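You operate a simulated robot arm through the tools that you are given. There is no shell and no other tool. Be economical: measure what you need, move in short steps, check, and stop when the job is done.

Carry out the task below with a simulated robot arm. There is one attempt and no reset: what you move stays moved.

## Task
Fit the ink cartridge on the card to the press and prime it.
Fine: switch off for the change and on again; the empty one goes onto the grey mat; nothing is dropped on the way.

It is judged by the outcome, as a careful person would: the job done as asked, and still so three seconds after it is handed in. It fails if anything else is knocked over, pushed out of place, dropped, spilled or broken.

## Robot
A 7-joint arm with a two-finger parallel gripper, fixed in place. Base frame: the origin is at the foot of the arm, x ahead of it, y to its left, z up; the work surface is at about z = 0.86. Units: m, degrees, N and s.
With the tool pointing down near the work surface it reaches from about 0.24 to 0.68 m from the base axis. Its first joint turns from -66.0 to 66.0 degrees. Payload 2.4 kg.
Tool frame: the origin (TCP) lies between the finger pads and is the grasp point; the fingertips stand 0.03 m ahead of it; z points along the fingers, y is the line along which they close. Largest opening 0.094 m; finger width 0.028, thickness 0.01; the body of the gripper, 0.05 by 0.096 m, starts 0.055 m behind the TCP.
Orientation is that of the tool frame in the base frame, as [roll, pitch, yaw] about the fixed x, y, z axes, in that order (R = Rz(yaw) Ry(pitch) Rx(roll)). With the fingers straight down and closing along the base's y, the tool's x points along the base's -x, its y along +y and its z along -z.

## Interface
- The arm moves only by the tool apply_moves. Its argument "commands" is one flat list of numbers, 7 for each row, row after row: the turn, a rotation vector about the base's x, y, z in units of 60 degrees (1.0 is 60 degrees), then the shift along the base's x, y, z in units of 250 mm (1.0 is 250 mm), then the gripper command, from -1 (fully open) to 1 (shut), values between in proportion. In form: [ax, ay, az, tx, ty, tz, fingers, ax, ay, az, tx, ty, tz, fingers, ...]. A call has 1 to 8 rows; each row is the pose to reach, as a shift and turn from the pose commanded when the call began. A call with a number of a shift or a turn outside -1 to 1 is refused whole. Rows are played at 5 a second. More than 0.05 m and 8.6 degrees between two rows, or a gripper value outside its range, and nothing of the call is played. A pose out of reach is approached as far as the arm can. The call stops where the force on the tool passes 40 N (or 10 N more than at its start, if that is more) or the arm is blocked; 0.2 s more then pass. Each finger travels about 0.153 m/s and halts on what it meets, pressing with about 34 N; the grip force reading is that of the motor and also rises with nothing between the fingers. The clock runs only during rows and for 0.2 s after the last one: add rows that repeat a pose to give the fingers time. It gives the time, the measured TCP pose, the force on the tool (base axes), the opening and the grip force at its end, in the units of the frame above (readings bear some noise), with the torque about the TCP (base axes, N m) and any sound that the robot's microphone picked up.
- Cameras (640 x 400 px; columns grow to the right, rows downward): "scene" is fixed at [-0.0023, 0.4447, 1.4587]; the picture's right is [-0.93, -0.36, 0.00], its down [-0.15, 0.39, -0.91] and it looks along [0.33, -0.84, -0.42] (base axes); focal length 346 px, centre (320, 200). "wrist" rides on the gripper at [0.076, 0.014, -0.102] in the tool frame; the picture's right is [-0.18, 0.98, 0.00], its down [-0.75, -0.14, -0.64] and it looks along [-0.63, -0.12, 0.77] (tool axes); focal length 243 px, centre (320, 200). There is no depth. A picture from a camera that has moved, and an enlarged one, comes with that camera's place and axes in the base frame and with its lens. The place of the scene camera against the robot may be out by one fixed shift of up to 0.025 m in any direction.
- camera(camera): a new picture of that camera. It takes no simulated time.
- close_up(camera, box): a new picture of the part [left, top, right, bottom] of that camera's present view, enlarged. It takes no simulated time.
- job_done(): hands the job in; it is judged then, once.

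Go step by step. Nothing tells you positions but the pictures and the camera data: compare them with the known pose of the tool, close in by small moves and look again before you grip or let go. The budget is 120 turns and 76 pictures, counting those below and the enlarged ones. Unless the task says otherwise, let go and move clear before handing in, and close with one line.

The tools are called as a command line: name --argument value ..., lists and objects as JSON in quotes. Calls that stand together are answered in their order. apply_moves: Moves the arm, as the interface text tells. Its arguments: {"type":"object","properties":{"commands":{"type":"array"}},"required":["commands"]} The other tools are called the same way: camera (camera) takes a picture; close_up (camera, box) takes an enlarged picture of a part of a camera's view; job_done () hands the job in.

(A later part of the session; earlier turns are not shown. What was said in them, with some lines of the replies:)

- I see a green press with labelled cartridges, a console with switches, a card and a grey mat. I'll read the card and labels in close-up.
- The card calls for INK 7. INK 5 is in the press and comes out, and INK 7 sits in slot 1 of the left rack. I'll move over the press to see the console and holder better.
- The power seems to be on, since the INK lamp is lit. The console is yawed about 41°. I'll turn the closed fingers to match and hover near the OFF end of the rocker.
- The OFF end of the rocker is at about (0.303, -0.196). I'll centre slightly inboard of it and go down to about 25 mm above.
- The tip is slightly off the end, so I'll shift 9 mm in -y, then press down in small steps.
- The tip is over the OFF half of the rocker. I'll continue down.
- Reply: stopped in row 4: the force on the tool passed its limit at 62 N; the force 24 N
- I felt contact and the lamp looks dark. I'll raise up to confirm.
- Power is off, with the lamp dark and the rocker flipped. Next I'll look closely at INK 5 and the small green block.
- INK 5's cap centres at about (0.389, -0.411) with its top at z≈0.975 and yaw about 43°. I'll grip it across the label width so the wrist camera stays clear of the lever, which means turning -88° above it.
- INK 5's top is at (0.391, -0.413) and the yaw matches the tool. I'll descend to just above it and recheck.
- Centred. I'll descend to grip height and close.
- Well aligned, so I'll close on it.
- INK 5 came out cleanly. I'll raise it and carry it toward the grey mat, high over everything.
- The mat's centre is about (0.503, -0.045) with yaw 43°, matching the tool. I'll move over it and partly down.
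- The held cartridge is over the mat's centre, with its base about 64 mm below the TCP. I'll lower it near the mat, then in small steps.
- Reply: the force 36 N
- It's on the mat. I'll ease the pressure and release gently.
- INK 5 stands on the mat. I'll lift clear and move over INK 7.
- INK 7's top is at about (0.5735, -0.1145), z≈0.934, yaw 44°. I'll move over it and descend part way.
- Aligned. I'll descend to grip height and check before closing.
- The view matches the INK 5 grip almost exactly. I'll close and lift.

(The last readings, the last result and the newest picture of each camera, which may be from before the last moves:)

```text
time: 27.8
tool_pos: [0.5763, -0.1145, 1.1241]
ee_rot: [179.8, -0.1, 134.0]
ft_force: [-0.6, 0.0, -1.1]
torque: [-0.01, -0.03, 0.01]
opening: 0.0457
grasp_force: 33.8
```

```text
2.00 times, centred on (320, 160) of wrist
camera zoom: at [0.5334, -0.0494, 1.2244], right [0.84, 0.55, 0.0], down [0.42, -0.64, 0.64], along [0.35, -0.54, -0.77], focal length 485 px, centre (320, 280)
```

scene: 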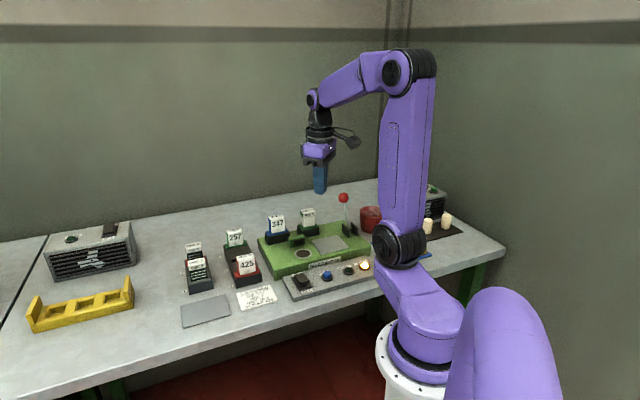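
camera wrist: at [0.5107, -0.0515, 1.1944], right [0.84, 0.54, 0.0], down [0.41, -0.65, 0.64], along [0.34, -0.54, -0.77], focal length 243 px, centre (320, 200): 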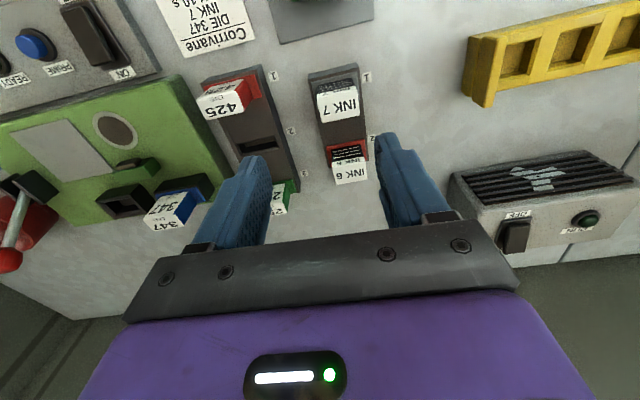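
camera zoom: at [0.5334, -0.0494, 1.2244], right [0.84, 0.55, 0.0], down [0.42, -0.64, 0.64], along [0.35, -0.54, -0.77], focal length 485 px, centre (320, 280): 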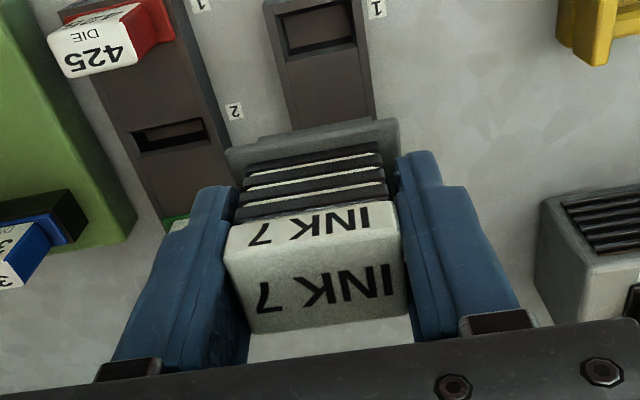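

INK 7 is held upright. I'll carry it back over the press socket.

apply_moves --commands '[0, 0, -0.002, -0.0735, -0.1195, 0, 1, 0, 0, -0.004, -0.147, -0.239, 0, 1, 0, 0, -0.006, -0.2205, -0.3585, 0, 1, 0, 0, -0.008, -0.294, -0.478, 0, 1, 0, 0, -0.01, -0.3675, -0.5975, 0, 1, 0, 0, -0.012, -0.441, -0.717, 0, 1, 0, 0, -0.014, -0.5145, -0.8365, 0, 1, 0, 0, -0.016, -0.588, -0.956, 0, 1]'

apply_moves --commands '[0, 0, 0, -0.073, -0.12, 0, 1, 0, 0, 0, -0.146, -0.24, 0, 1, 0, 0, 0, -0.146, -0.24, -0.1, 1, 0, 0, 0, -0.146, -0.24, -0.2, 1, 0, 0, 0, -0.146, -0.24, -0.3, 1, 0, 0, 0, -0.146, -0.24, -0.36, 1, 0, 0, 0, -0.146, -0.24, -0.36, 1]'

close_up --camera "scene" --box '[260, 170, 380, 260]'

close_up --camera "wrist" --box '[200, 60, 440, 260]'

```text
time: 29.6
tool_pos: [0.4269, -0.3542, 1.124]
ee_rot: [179.9, 0.1, 133.0]
ft_force: [0.2, 0.3, -0.4]
torque: [0.0, 0.0, -0.01]
opening: 0.0458
grasp_force: 34.2
```

```text
time: 31.2
tool_pos: [0.3914, -0.4141, 1.0331]
ee_rot: [179.9, 0.0, 133.1]
ft_force: [0.1, -0.1, -1.3]
torque: [0.02, 0.01, -0.01]
opening: 0.0454
grasp_force: 34.0
```

```text
4.44 times, centred on (320, 215) of scene
camera zoom: at [-0.0022, 0.4447, 1.4587], right [-0.93, -0.36, 0.0], down [-0.15, 0.39, -0.91], along [0.33, -0.84, -0.42], focal length 1538 px, centre (320, 133)
```

zoom: 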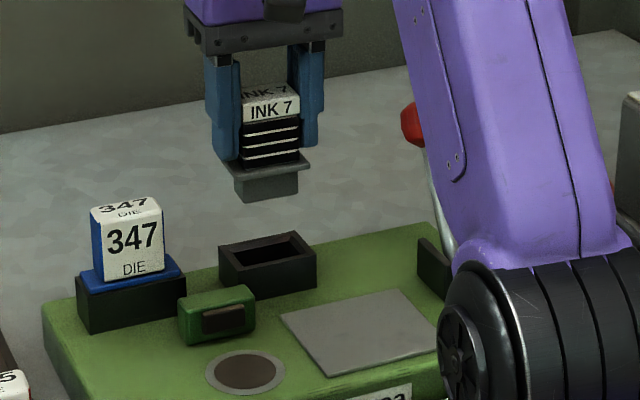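

```text
2.00 times, centred on (320, 160) of wrist
camera zoom: at [0.3497, -0.3482, 1.1337], right [0.84, 0.54, 0.0], down [0.41, -0.65, 0.64], along [0.34, -0.54, -0.77], focal length 485 px, centre (320, 280)
```

zoom: 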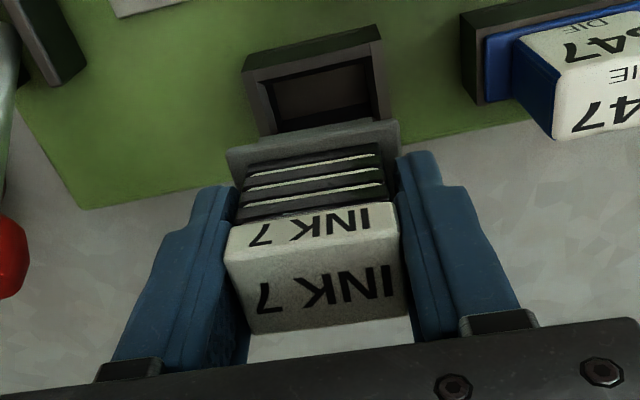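

The alignment matches how INK 5 came out. I'll lower it to just above the socket mouth and check.

apply_moves --commands '[0, 0, 0, 0, 0, -0.06, 1, 0, 0, 0, 0, 0, -0.12, 1, 0, 0, 0, 0, 0, -0.152, 1, 0, 0, 0, 0, 0, -0.152, 1]'

close_up --camera "scene" --box '[275, 190, 345, 245]'

close_up --camera "wrist" --box '[260, 90, 380, 170]'

```text
time: 32.2
tool_pos: [0.3907, -0.4126, 0.9945]
ee_rot: [179.9, 0.0, 133.1]
ft_force: [-0.5, -0.3, -0.3]
torque: [-0.02, 0.0, 0.01]
opening: 0.0453
grasp_force: 33.8
```

```text
7.27 times, centred on (310, 218) of scene
camera zoom: at [-0.0022, 0.4447, 1.4587], right [-0.93, -0.36, 0.0], down [-0.15, 0.39, -0.91], along [0.33, -0.84, -0.42], focal length 2516 px, centre (393, 73)
```

zoom: 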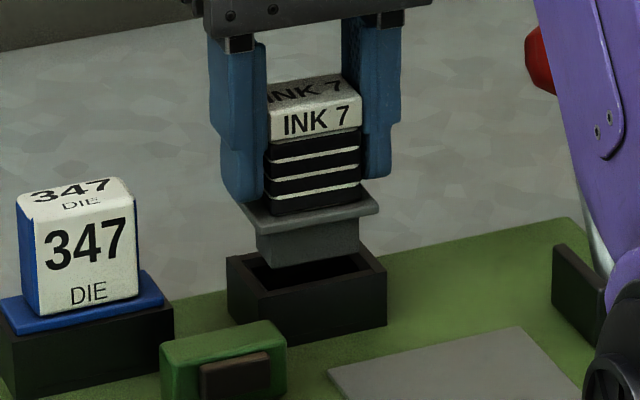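

```text
5.00 times, centred on (320, 130) of wrist
camera zoom: at [0.3489, -0.3482, 1.095], right [0.84, 0.54, 0.0], down [0.41, -0.65, 0.64], along [0.34, -0.54, -0.77], focal length 1213 px, centre (320, 550)
```

zoom: 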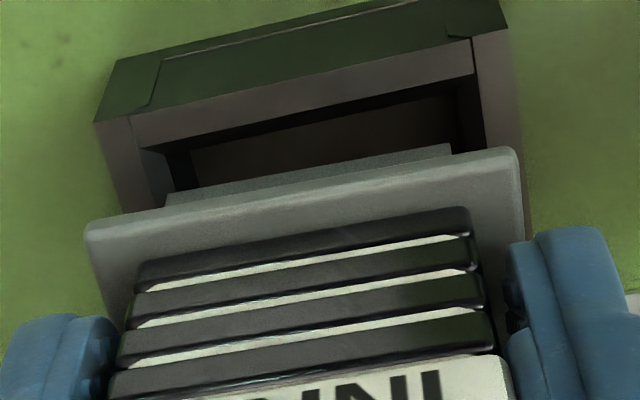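

The plug is centred with clearance of a few mm. I'll lower it slowly into the socket.

apply_moves --commands '[0, 0, 0, 0, 0, -0.012, 1, 0, 0, 0, 0, 0, -0.024, 1, 0, 0, 0, 0, 0, -0.036, 1, 0, 0, 0, 0, 0, -0.048, 1, 0, 0, 0, 0, 0, -0.06, 1]'

close_up --camera "scene" --box '[275, 190, 345, 245]'

```text
time: 33.4
tool_pos: [0.3904, -0.4136, 0.9802]
ee_rot: [179.9, -0.1, 133.0]
ft_force: [-0.6, 2.2, -0.2]
torque: [0.12, 0.02, 0.07]
opening: 0.0456
grasp_force: 34.1
```

```text
7.27 times, centred on (310, 218) of scene
camera zoom: at [-0.0023, 0.4447, 1.4587], right [-0.93, -0.36, 0.0], down [-0.15, 0.39, -0.91], along [0.33, -0.84, -0.42], focal length 2516 px, centre (393, 73)
```

zoom: 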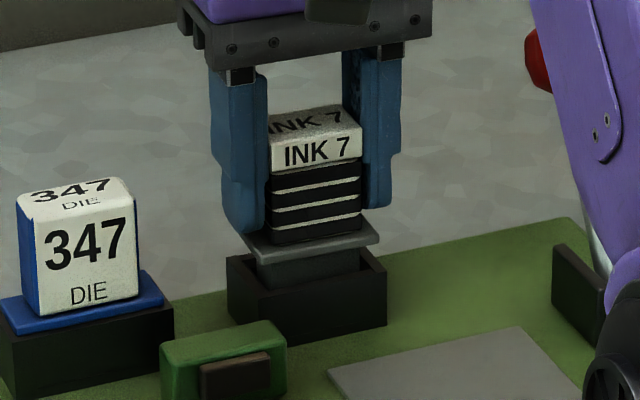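

apply_moves --commands '[0, 0, 0, 0, 0.003, -0.012, 1, 0, 0, 0, 0, 0.003, -0.024, 1, 0, 0, 0, 0, 0.003, -0.036, 1, 0, 0, 0, 0, 0.003, -0.044, 1, 0, 0, 0, 0, 0.003, -0.05, 1]'

close_up --camera "scene" --box '[275, 190, 345, 245]'

```text
time: 34.6
tool_pos: [0.3914, -0.4141, 0.9684]
ee_rot: [179.9, -0.1, 133.1]
ft_force: [-4.8, 8.0, 6.4]
torque: [0.18, 0.29, 0.12]
opening: 0.0456
grasp_force: 33.8
```

```text
7.27 times, centred on (310, 218) of scene
camera zoom: at [-0.0025, 0.445, 1.4586], right [-0.93, -0.36, 0.0], down [-0.15, 0.39, -0.91], along [0.33, -0.84, -0.42], focal length 2516 px, centre (393, 73)
```

zoom: 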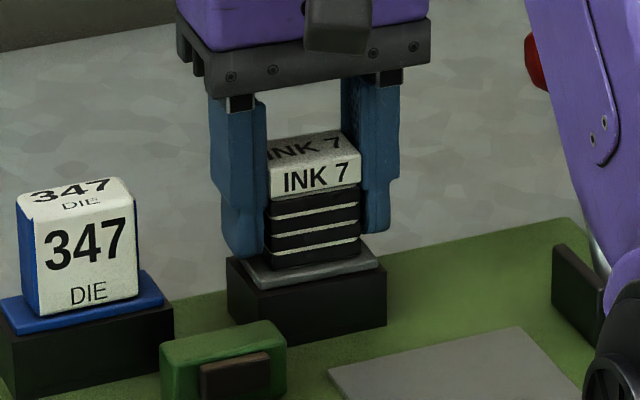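

Nearly seated. I'll relieve the small side force and press 2 mm more to seat it fully.

apply_moves --commands '[0, 0, 0, -0.003, 0.004, 0, 1, 0, 0, 0, -0.003, 0.004, -0.006, 1, 0, 0, 0, -0.003, 0.004, -0.01, 1]'

```text
time: 35.4
tool_pos: [0.3907, -0.4142, 0.9681]
ee_rot: [180.0, 0.4, 133.0]
ft_force: [-1.1, 4.4, 30.2]
torque: [0.35, 0.35, 0.1]
opening: 0.0458
grasp_force: 34.0
```

Firmly seated at 30 N. I'll relax the pressure, release to a partial opening and rise straight up.

apply_moves --commands '[0, 0, 0, 0, 0, 0.006, 1, 0, 0, 0, 0, 0, 0.006, -0.2, 0, 0, 0, 0, 0, 0.006, -0.3, 0, 0, 0, 0, 0, 0.1, -0.3, 0, 0, 0, 0, 0, 0.26, -0.3, 0, 0, 0, 0, 0, 0.42, -0.3, 0, 0, 0, 0, 0, 0.58, -0.3]'

close_up --camera "scene" --box '[265, 200, 345, 260]'

camera --camera "wrist"

```text
time: 37.0
tool_pos: [0.3886, -0.4158, 1.1109]
ee_rot: [179.8, -0.2, 133.0]
ft_force: [-0.3, 0.1, 0.0]
torque: [0.01, -0.01, 0.0]
opening: 0.0613
grasp_force: 0.0
```

```text
6.67 times, centred on (305, 230) of scene
camera zoom: at [-0.0023, 0.4447, 1.4587], right [-0.93, -0.36, 0.0], down [-0.15, 0.39, -0.91], along [0.33, -0.84, -0.42], focal length 2306 px, centre (420, 0)
```

zoom: 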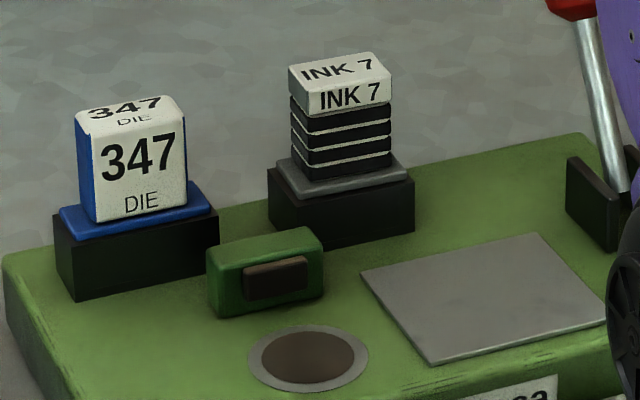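

```text
26 pictures are left
camera wrist: at [0.3476, -0.3496, 1.2109], right [0.84, 0.54, 0.0], down [0.41, -0.65, 0.64], along [0.34, -0.54, -0.77], focal length 243 px, centre (320, 200)
```

wrist: 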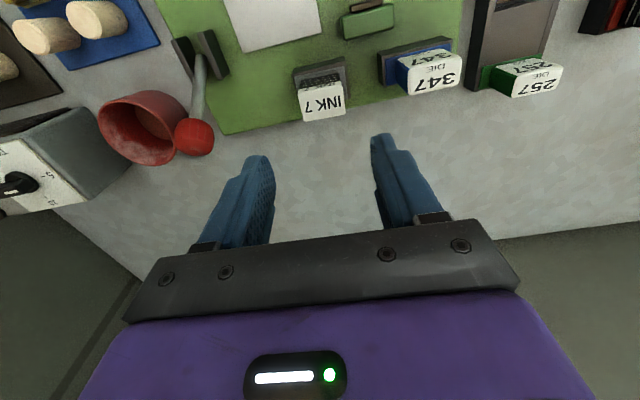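

INK 7 sits exactly where INK 5 was. Next I'll switch on by moving closed fingers above the ON end of the rocker at about (0.324, -0.227).

apply_moves --commands '[0, 0, 0, -0.053, 0.149, 0.05, -0.3, 0, 0, 0, -0.106, 0.298, 0.05, 1, 0, 0, 0, -0.159, 0.447, 0.05, 1, 0, 0, 0, -0.212, 0.596, 0.05, 1, 0, 0, 0, -0.265, 0.744, 0, 1, 0, 0, 0, -0.265, 0.744, -0.18, 1, 0, 0, 0, -0.265, 0.744, -0.36, 1, 0, 0, 0, -0.265, 0.744, -0.5, 1]'

close_up --camera "wrist" --box '[200, 60, 440, 260]'

close_up --camera "scene" --box '[260, 200, 380, 310]'

```text
time: 38.8
tool_pos: [0.3233, -0.2237, 0.9836]
ee_rot: [180.0, 0.1, 132.9]
ft_force: [-0.3, 0.1, -0.6]
torque: [-0.04, -0.02, -0.01]
opening: 0.0001
grasp_force: 33.6
```

```text
2.00 times, centred on (320, 160) of wrist
camera zoom: at [0.2816, -0.1578, 1.084], right [0.84, 0.54, 0.0], down [0.41, -0.65, 0.64], along [0.35, -0.54, -0.77], focal length 485 px, centre (320, 280)
```

zoom: 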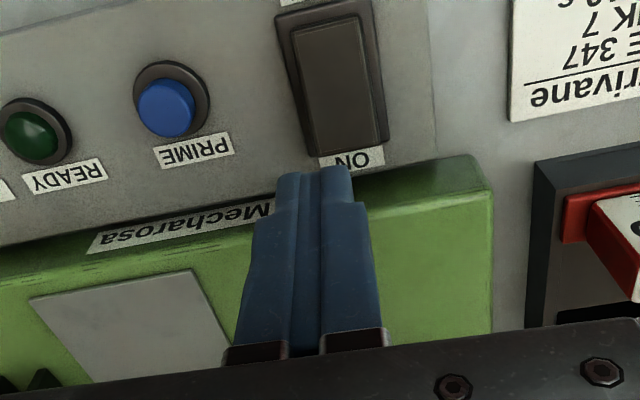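

```text
3.64 times, centred on (320, 255) of scene
camera zoom: at [-0.0023, 0.4447, 1.4587], right [-0.93, -0.36, 0.0], down [-0.15, 0.39, -0.91], along [0.33, -0.84, -0.42], focal length 1258 px, centre (320, 0)
```

zoom: 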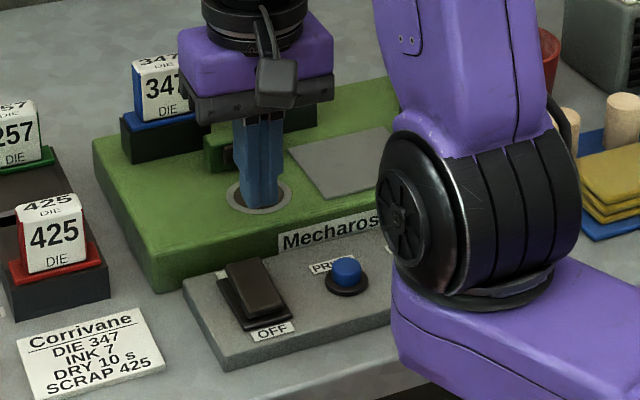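

The tip needs to go about 6 mm toward the card side. I'll shift, lower close to the rocker and check.

apply_moves --commands '[0, 0, 0, 0.02, 0.02, -0.04, 1, 0, 0, 0, 0.02, 0.02, -0.1, 1, 0, 0, 0, 0.02, 0.02, -0.16, 1, 0, 0, 0, 0.02, 0.02, -0.16, 1]'

close_up --camera "wrist" --box '[200, 60, 440, 260]'

close_up --camera "scene" --box '[275, 230, 355, 300]'

```text
time: 39.8
tool_pos: [0.33, -0.2202, 0.9446]
ee_rot: [179.9, 0.0, 133.1]
ft_force: [0.7, -0.4, -0.5]
torque: [0.0, -0.02, -0.02]
opening: 0.0
grasp_force: 33.3
```

```text
2.00 times, centred on (320, 160) of wrist
camera zoom: at [0.2872, -0.1553, 1.0455], right [0.84, 0.54, 0.0], down [0.41, -0.65, 0.64], along [0.34, -0.54, -0.77], focal length 485 px, centre (320, 280)
```

zoom: 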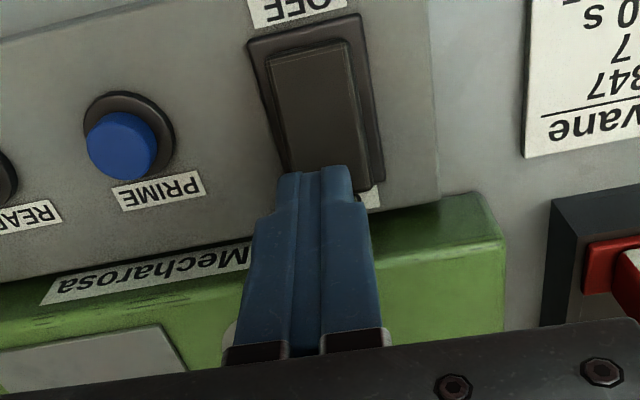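

```text
5.71 times, centred on (315, 265) of scene
camera zoom: at [-0.0023, 0.4447, 1.4587], right [-0.93, -0.36, 0.0], down [-0.15, 0.39, -0.91], along [0.33, -0.84, -0.42], focal length 1977 px, centre (349, -171)
```

zoom: 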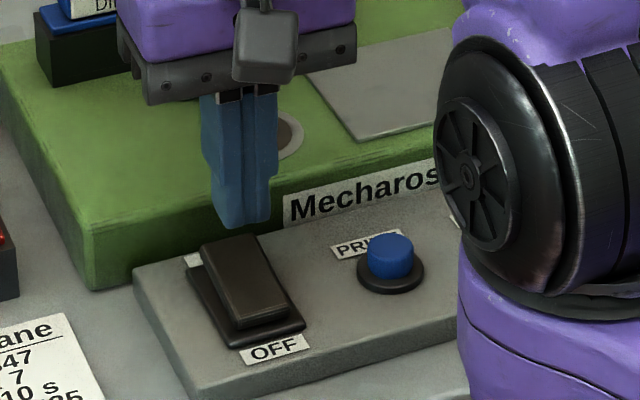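

The tip is near the ON edge. I'll shift about 6 mm inward and press down in small steps.

apply_moves --commands '[0, 0, 0, -0.004, 0.026, 0, 1, 0, 0, 0, -0.004, 0.026, -0.03, 1, 0, 0, 0, -0.004, 0.026, -0.05, 1, 0, 0, 0, -0.004, 0.026, -0.065, 1, 0, 0, 0, -0.004, 0.026, -0.08, 1, 0, 0, 0, -0.004, 0.026, -0.095, 1, 0, 0, 0, -0.004, 0.026, -0.105, 1]'

close_up --camera "scene" --box '[260, 200, 380, 310]'

```text
time: 41.3
tool_pos: [0.3287, -0.2143, 0.9243]
ee_rot: [179.9, -0.1, 132.9]
ft_force: [-2.4, 1.7, 12.2]
torque: [0.14, 0.17, 0.04]
opening: 0.0
grasp_force: 32.6
stopped in row 7: the force on the tool passed its limit at 52 N (the readings are from after the stop); the commanded pose is now the measured one
```

```text
3.64 times, centred on (320, 255) of scene
camera zoom: at [-0.0025, 0.4448, 1.4587], right [-0.93, -0.36, 0.0], down [-0.15, 0.39, -0.91], along [0.33, -0.84, -0.42], focal length 1258 px, centre (320, 0)
```

zoom: 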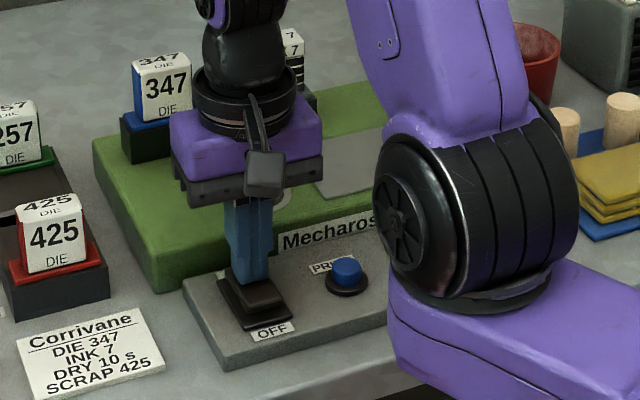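

The rocker looks flipped to ON. I'll raise, move over PRIME and check the lamps.

apply_moves --commands '[0, 0, 0, 0, 0, 0.12, 1, 0, 0, 0, 0, 0, 0.26, 1, 0, 0, 0, -0.12, -0.07, 0.26, 1, 0, 0, 0, -0.249, -0.145, 0.26, 1, 0, 0, 0, -0.249, -0.145, 0.2, 1, 0, 0, 0, -0.249, -0.145, 0.2, 1]'

camera --camera "wrist"

close_up --camera "scene" --box '[260, 200, 380, 310]'

```text
time: 42.7
tool_pos: [0.2673, -0.2523, 0.9755]
ee_rot: [179.9, 0.1, 133.0]
ft_force: [-0.4, 0.1, 0.2]
torque: [0.0, -0.01, -0.01]
opening: 0.0
grasp_force: 33.1
```

```text
20 pictures are left
camera wrist: at [0.2253, -0.1864, 1.0762], right [0.84, 0.54, 0.0], down [0.41, -0.65, 0.64], along [0.35, -0.54, -0.77], focal length 243 px, centre (320, 200)
```

wrist: 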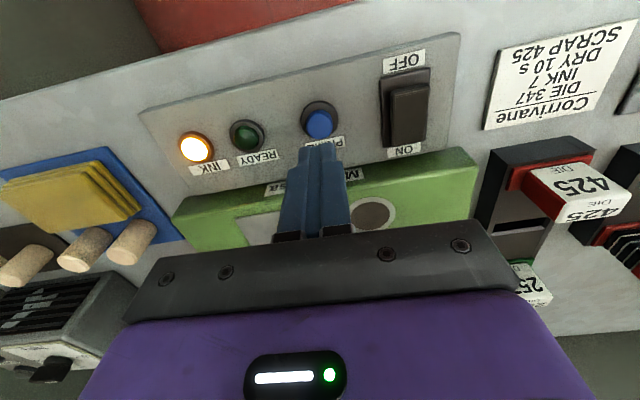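

```text
3.64 times, centred on (320, 255) of scene
camera zoom: at [-0.0023, 0.4447, 1.4587], right [-0.93, -0.36, 0.0], down [-0.15, 0.39, -0.91], along [0.33, -0.84, -0.42], focal length 1258 px, centre (320, 0)
```

zoom: 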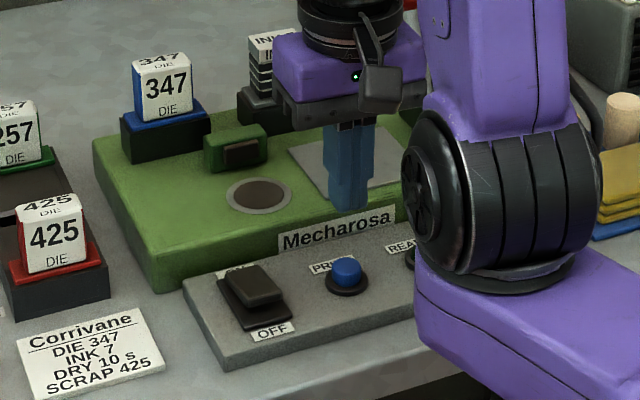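

Power is on and the INK lamp is lit, so it needs priming. I'll press PRIME with a slight shift, watching the force.

apply_moves --commands '[0, 0, 0, -0.01, 0.012, -0.06, 1, 0, 0, 0, -0.01, 0.012, -0.11, 1, 0, 0, 0, -0.01, 0.012, -0.13, 1, 0, 0, 0, -0.01, 0.012, -0.146, 1, 0, 0, 0, -0.01, 0.012, -0.162, 1, 0, 0, 0, -0.01, 0.012, -0.178, 1, 0, 0, 0, -0.01, 0.012, -0.19, 1]'

close_up --camera "wrist" --box '[140, 60, 460, 260]'

```text
time: 44.3
tool_pos: [0.2646, -0.2497, 0.9261]
ee_rot: [179.9, 0.1, 133.0]
ft_force: [0.5, -0.3, -0.1]
torque: [0.0, -0.01, 0.0]
opening: 0.0
grasp_force: 33.3
```

```text
2.00 times, centred on (300, 160) of wrist
camera zoom: at [0.2223, -0.1828, 1.0264], right [0.84, 0.54, 0.0], down [0.41, -0.65, 0.64], along [0.35, -0.54, -0.77], focal length 485 px, centre (360, 280)
```

zoom: 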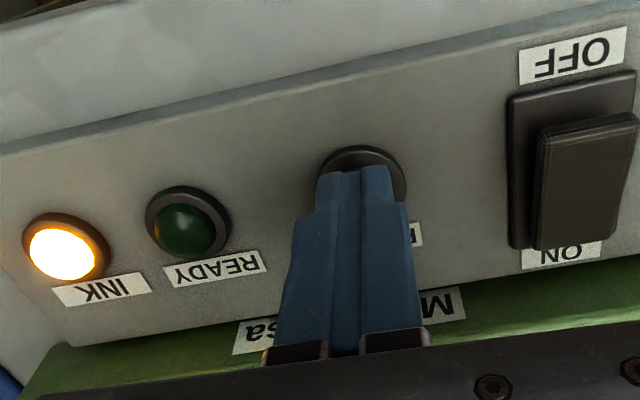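

Directly over the button with no contact yet. I'll keep going down.

apply_moves --commands '[0, 0, 0, 0, 0, -0.012, 1, 0, 0, 0, 0, 0, -0.024, 1, 0, 0, 0, 0, 0, -0.036, 1, 0, 0, 0, 0, 0, -0.048, 1, 0, 0, 0, 0, 0, -0.06, 1]'

close_up --camera "wrist" --box '[140, 60, 460, 260]'

```text
time: 45.3
tool_pos: [0.2653, -0.2492, 0.9163]
ee_rot: [180.0, 0.2, 133.0]
ft_force: [-5.3, 4.9, 27.5]
torque: [0.05, 0.14, -0.05]
opening: 0.0
grasp_force: 32.8
heard: click
stopped in row 4: the force on the tool passed its limit at 52 N (the readings are from after the stop); the commanded pose is now the measured one
```

```text
2.00 times, centred on (300, 160) of wrist
camera zoom: at [0.2224, -0.1828, 1.0169], right [0.84, 0.54, 0.0], down [0.41, -0.65, 0.64], along [0.35, -0.54, -0.76], focal length 485 px, centre (360, 280)
```

zoom: 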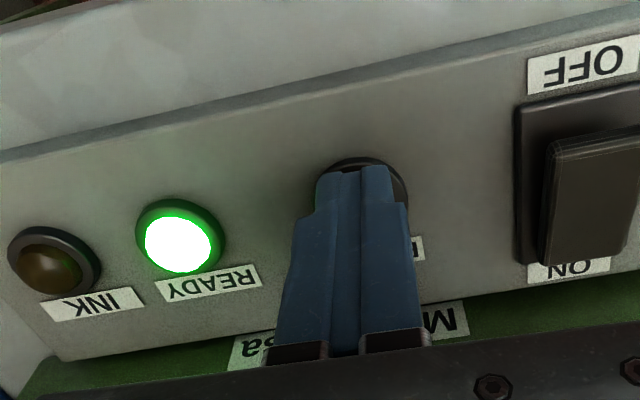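

I heard a click: READY is lit and the INK lamp is out. I'll raise clear and verify.

apply_moves --commands '[0, 0, 0, 0, 0, 0.1, 1, 0, 0, 0, 0, 0, 0.28, 1, 0, 0, 0, 0, 0, 0.46, 1, 0, 0, 0, 0, 0, 0.64, 1, 0, 0, 0, 0, 0, 0.82, 1, 0, 0, 0, 0, 0, 0.82, 1]'

camera --camera "wrist"

close_up --camera "scene" --box '[150, 190, 390, 340]'

```text
time: 46.7
tool_pos: [0.2669, -0.2474, 1.1208]
ee_rot: [179.9, 0.1, 132.9]
ft_force: [0.3, -0.3, 1.3]
torque: [0.0, 0.02, 0.01]
opening: 0.0
grasp_force: 32.9
```

```text
16 pictures are left
camera wrist: at [0.2245, -0.1821, 1.2212], right [0.84, 0.54, 0.0], down [0.41, -0.65, 0.64], along [0.35, -0.54, -0.76], focal length 243 px, centre (320, 200)
```

wrist: 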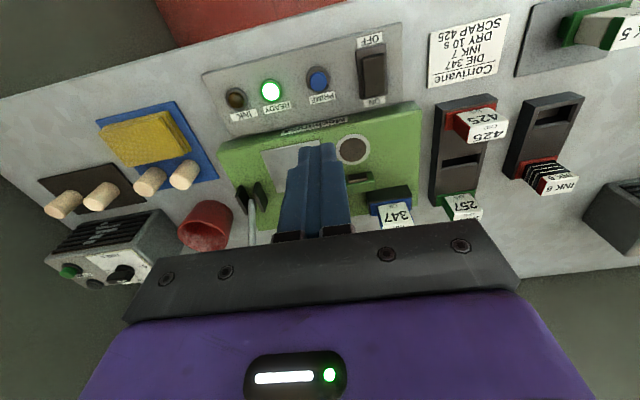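

```text
2.67 times, centred on (270, 265) of scene
camera zoom: at [-0.0023, 0.4447, 1.4587], right [-0.93, -0.36, 0.0], down [-0.15, 0.39, -0.91], along [0.33, -0.84, -0.42], focal length 922 px, centre (453, 27)
```

zoom: 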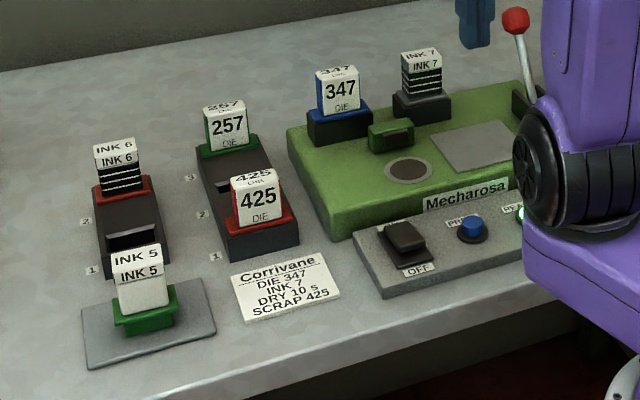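

INK 7 is seated in the press, power is on with READY lit, INK 5 stands on the grey mat, and nothing else has moved. I'm handing it in.

job_done

```text
The job is handed in.
```

The INK 7 cartridge named on the card is fitted and primed (READY lit), with the press switched off for the change and back on, and the empty INK 5 standing on the grey mat.
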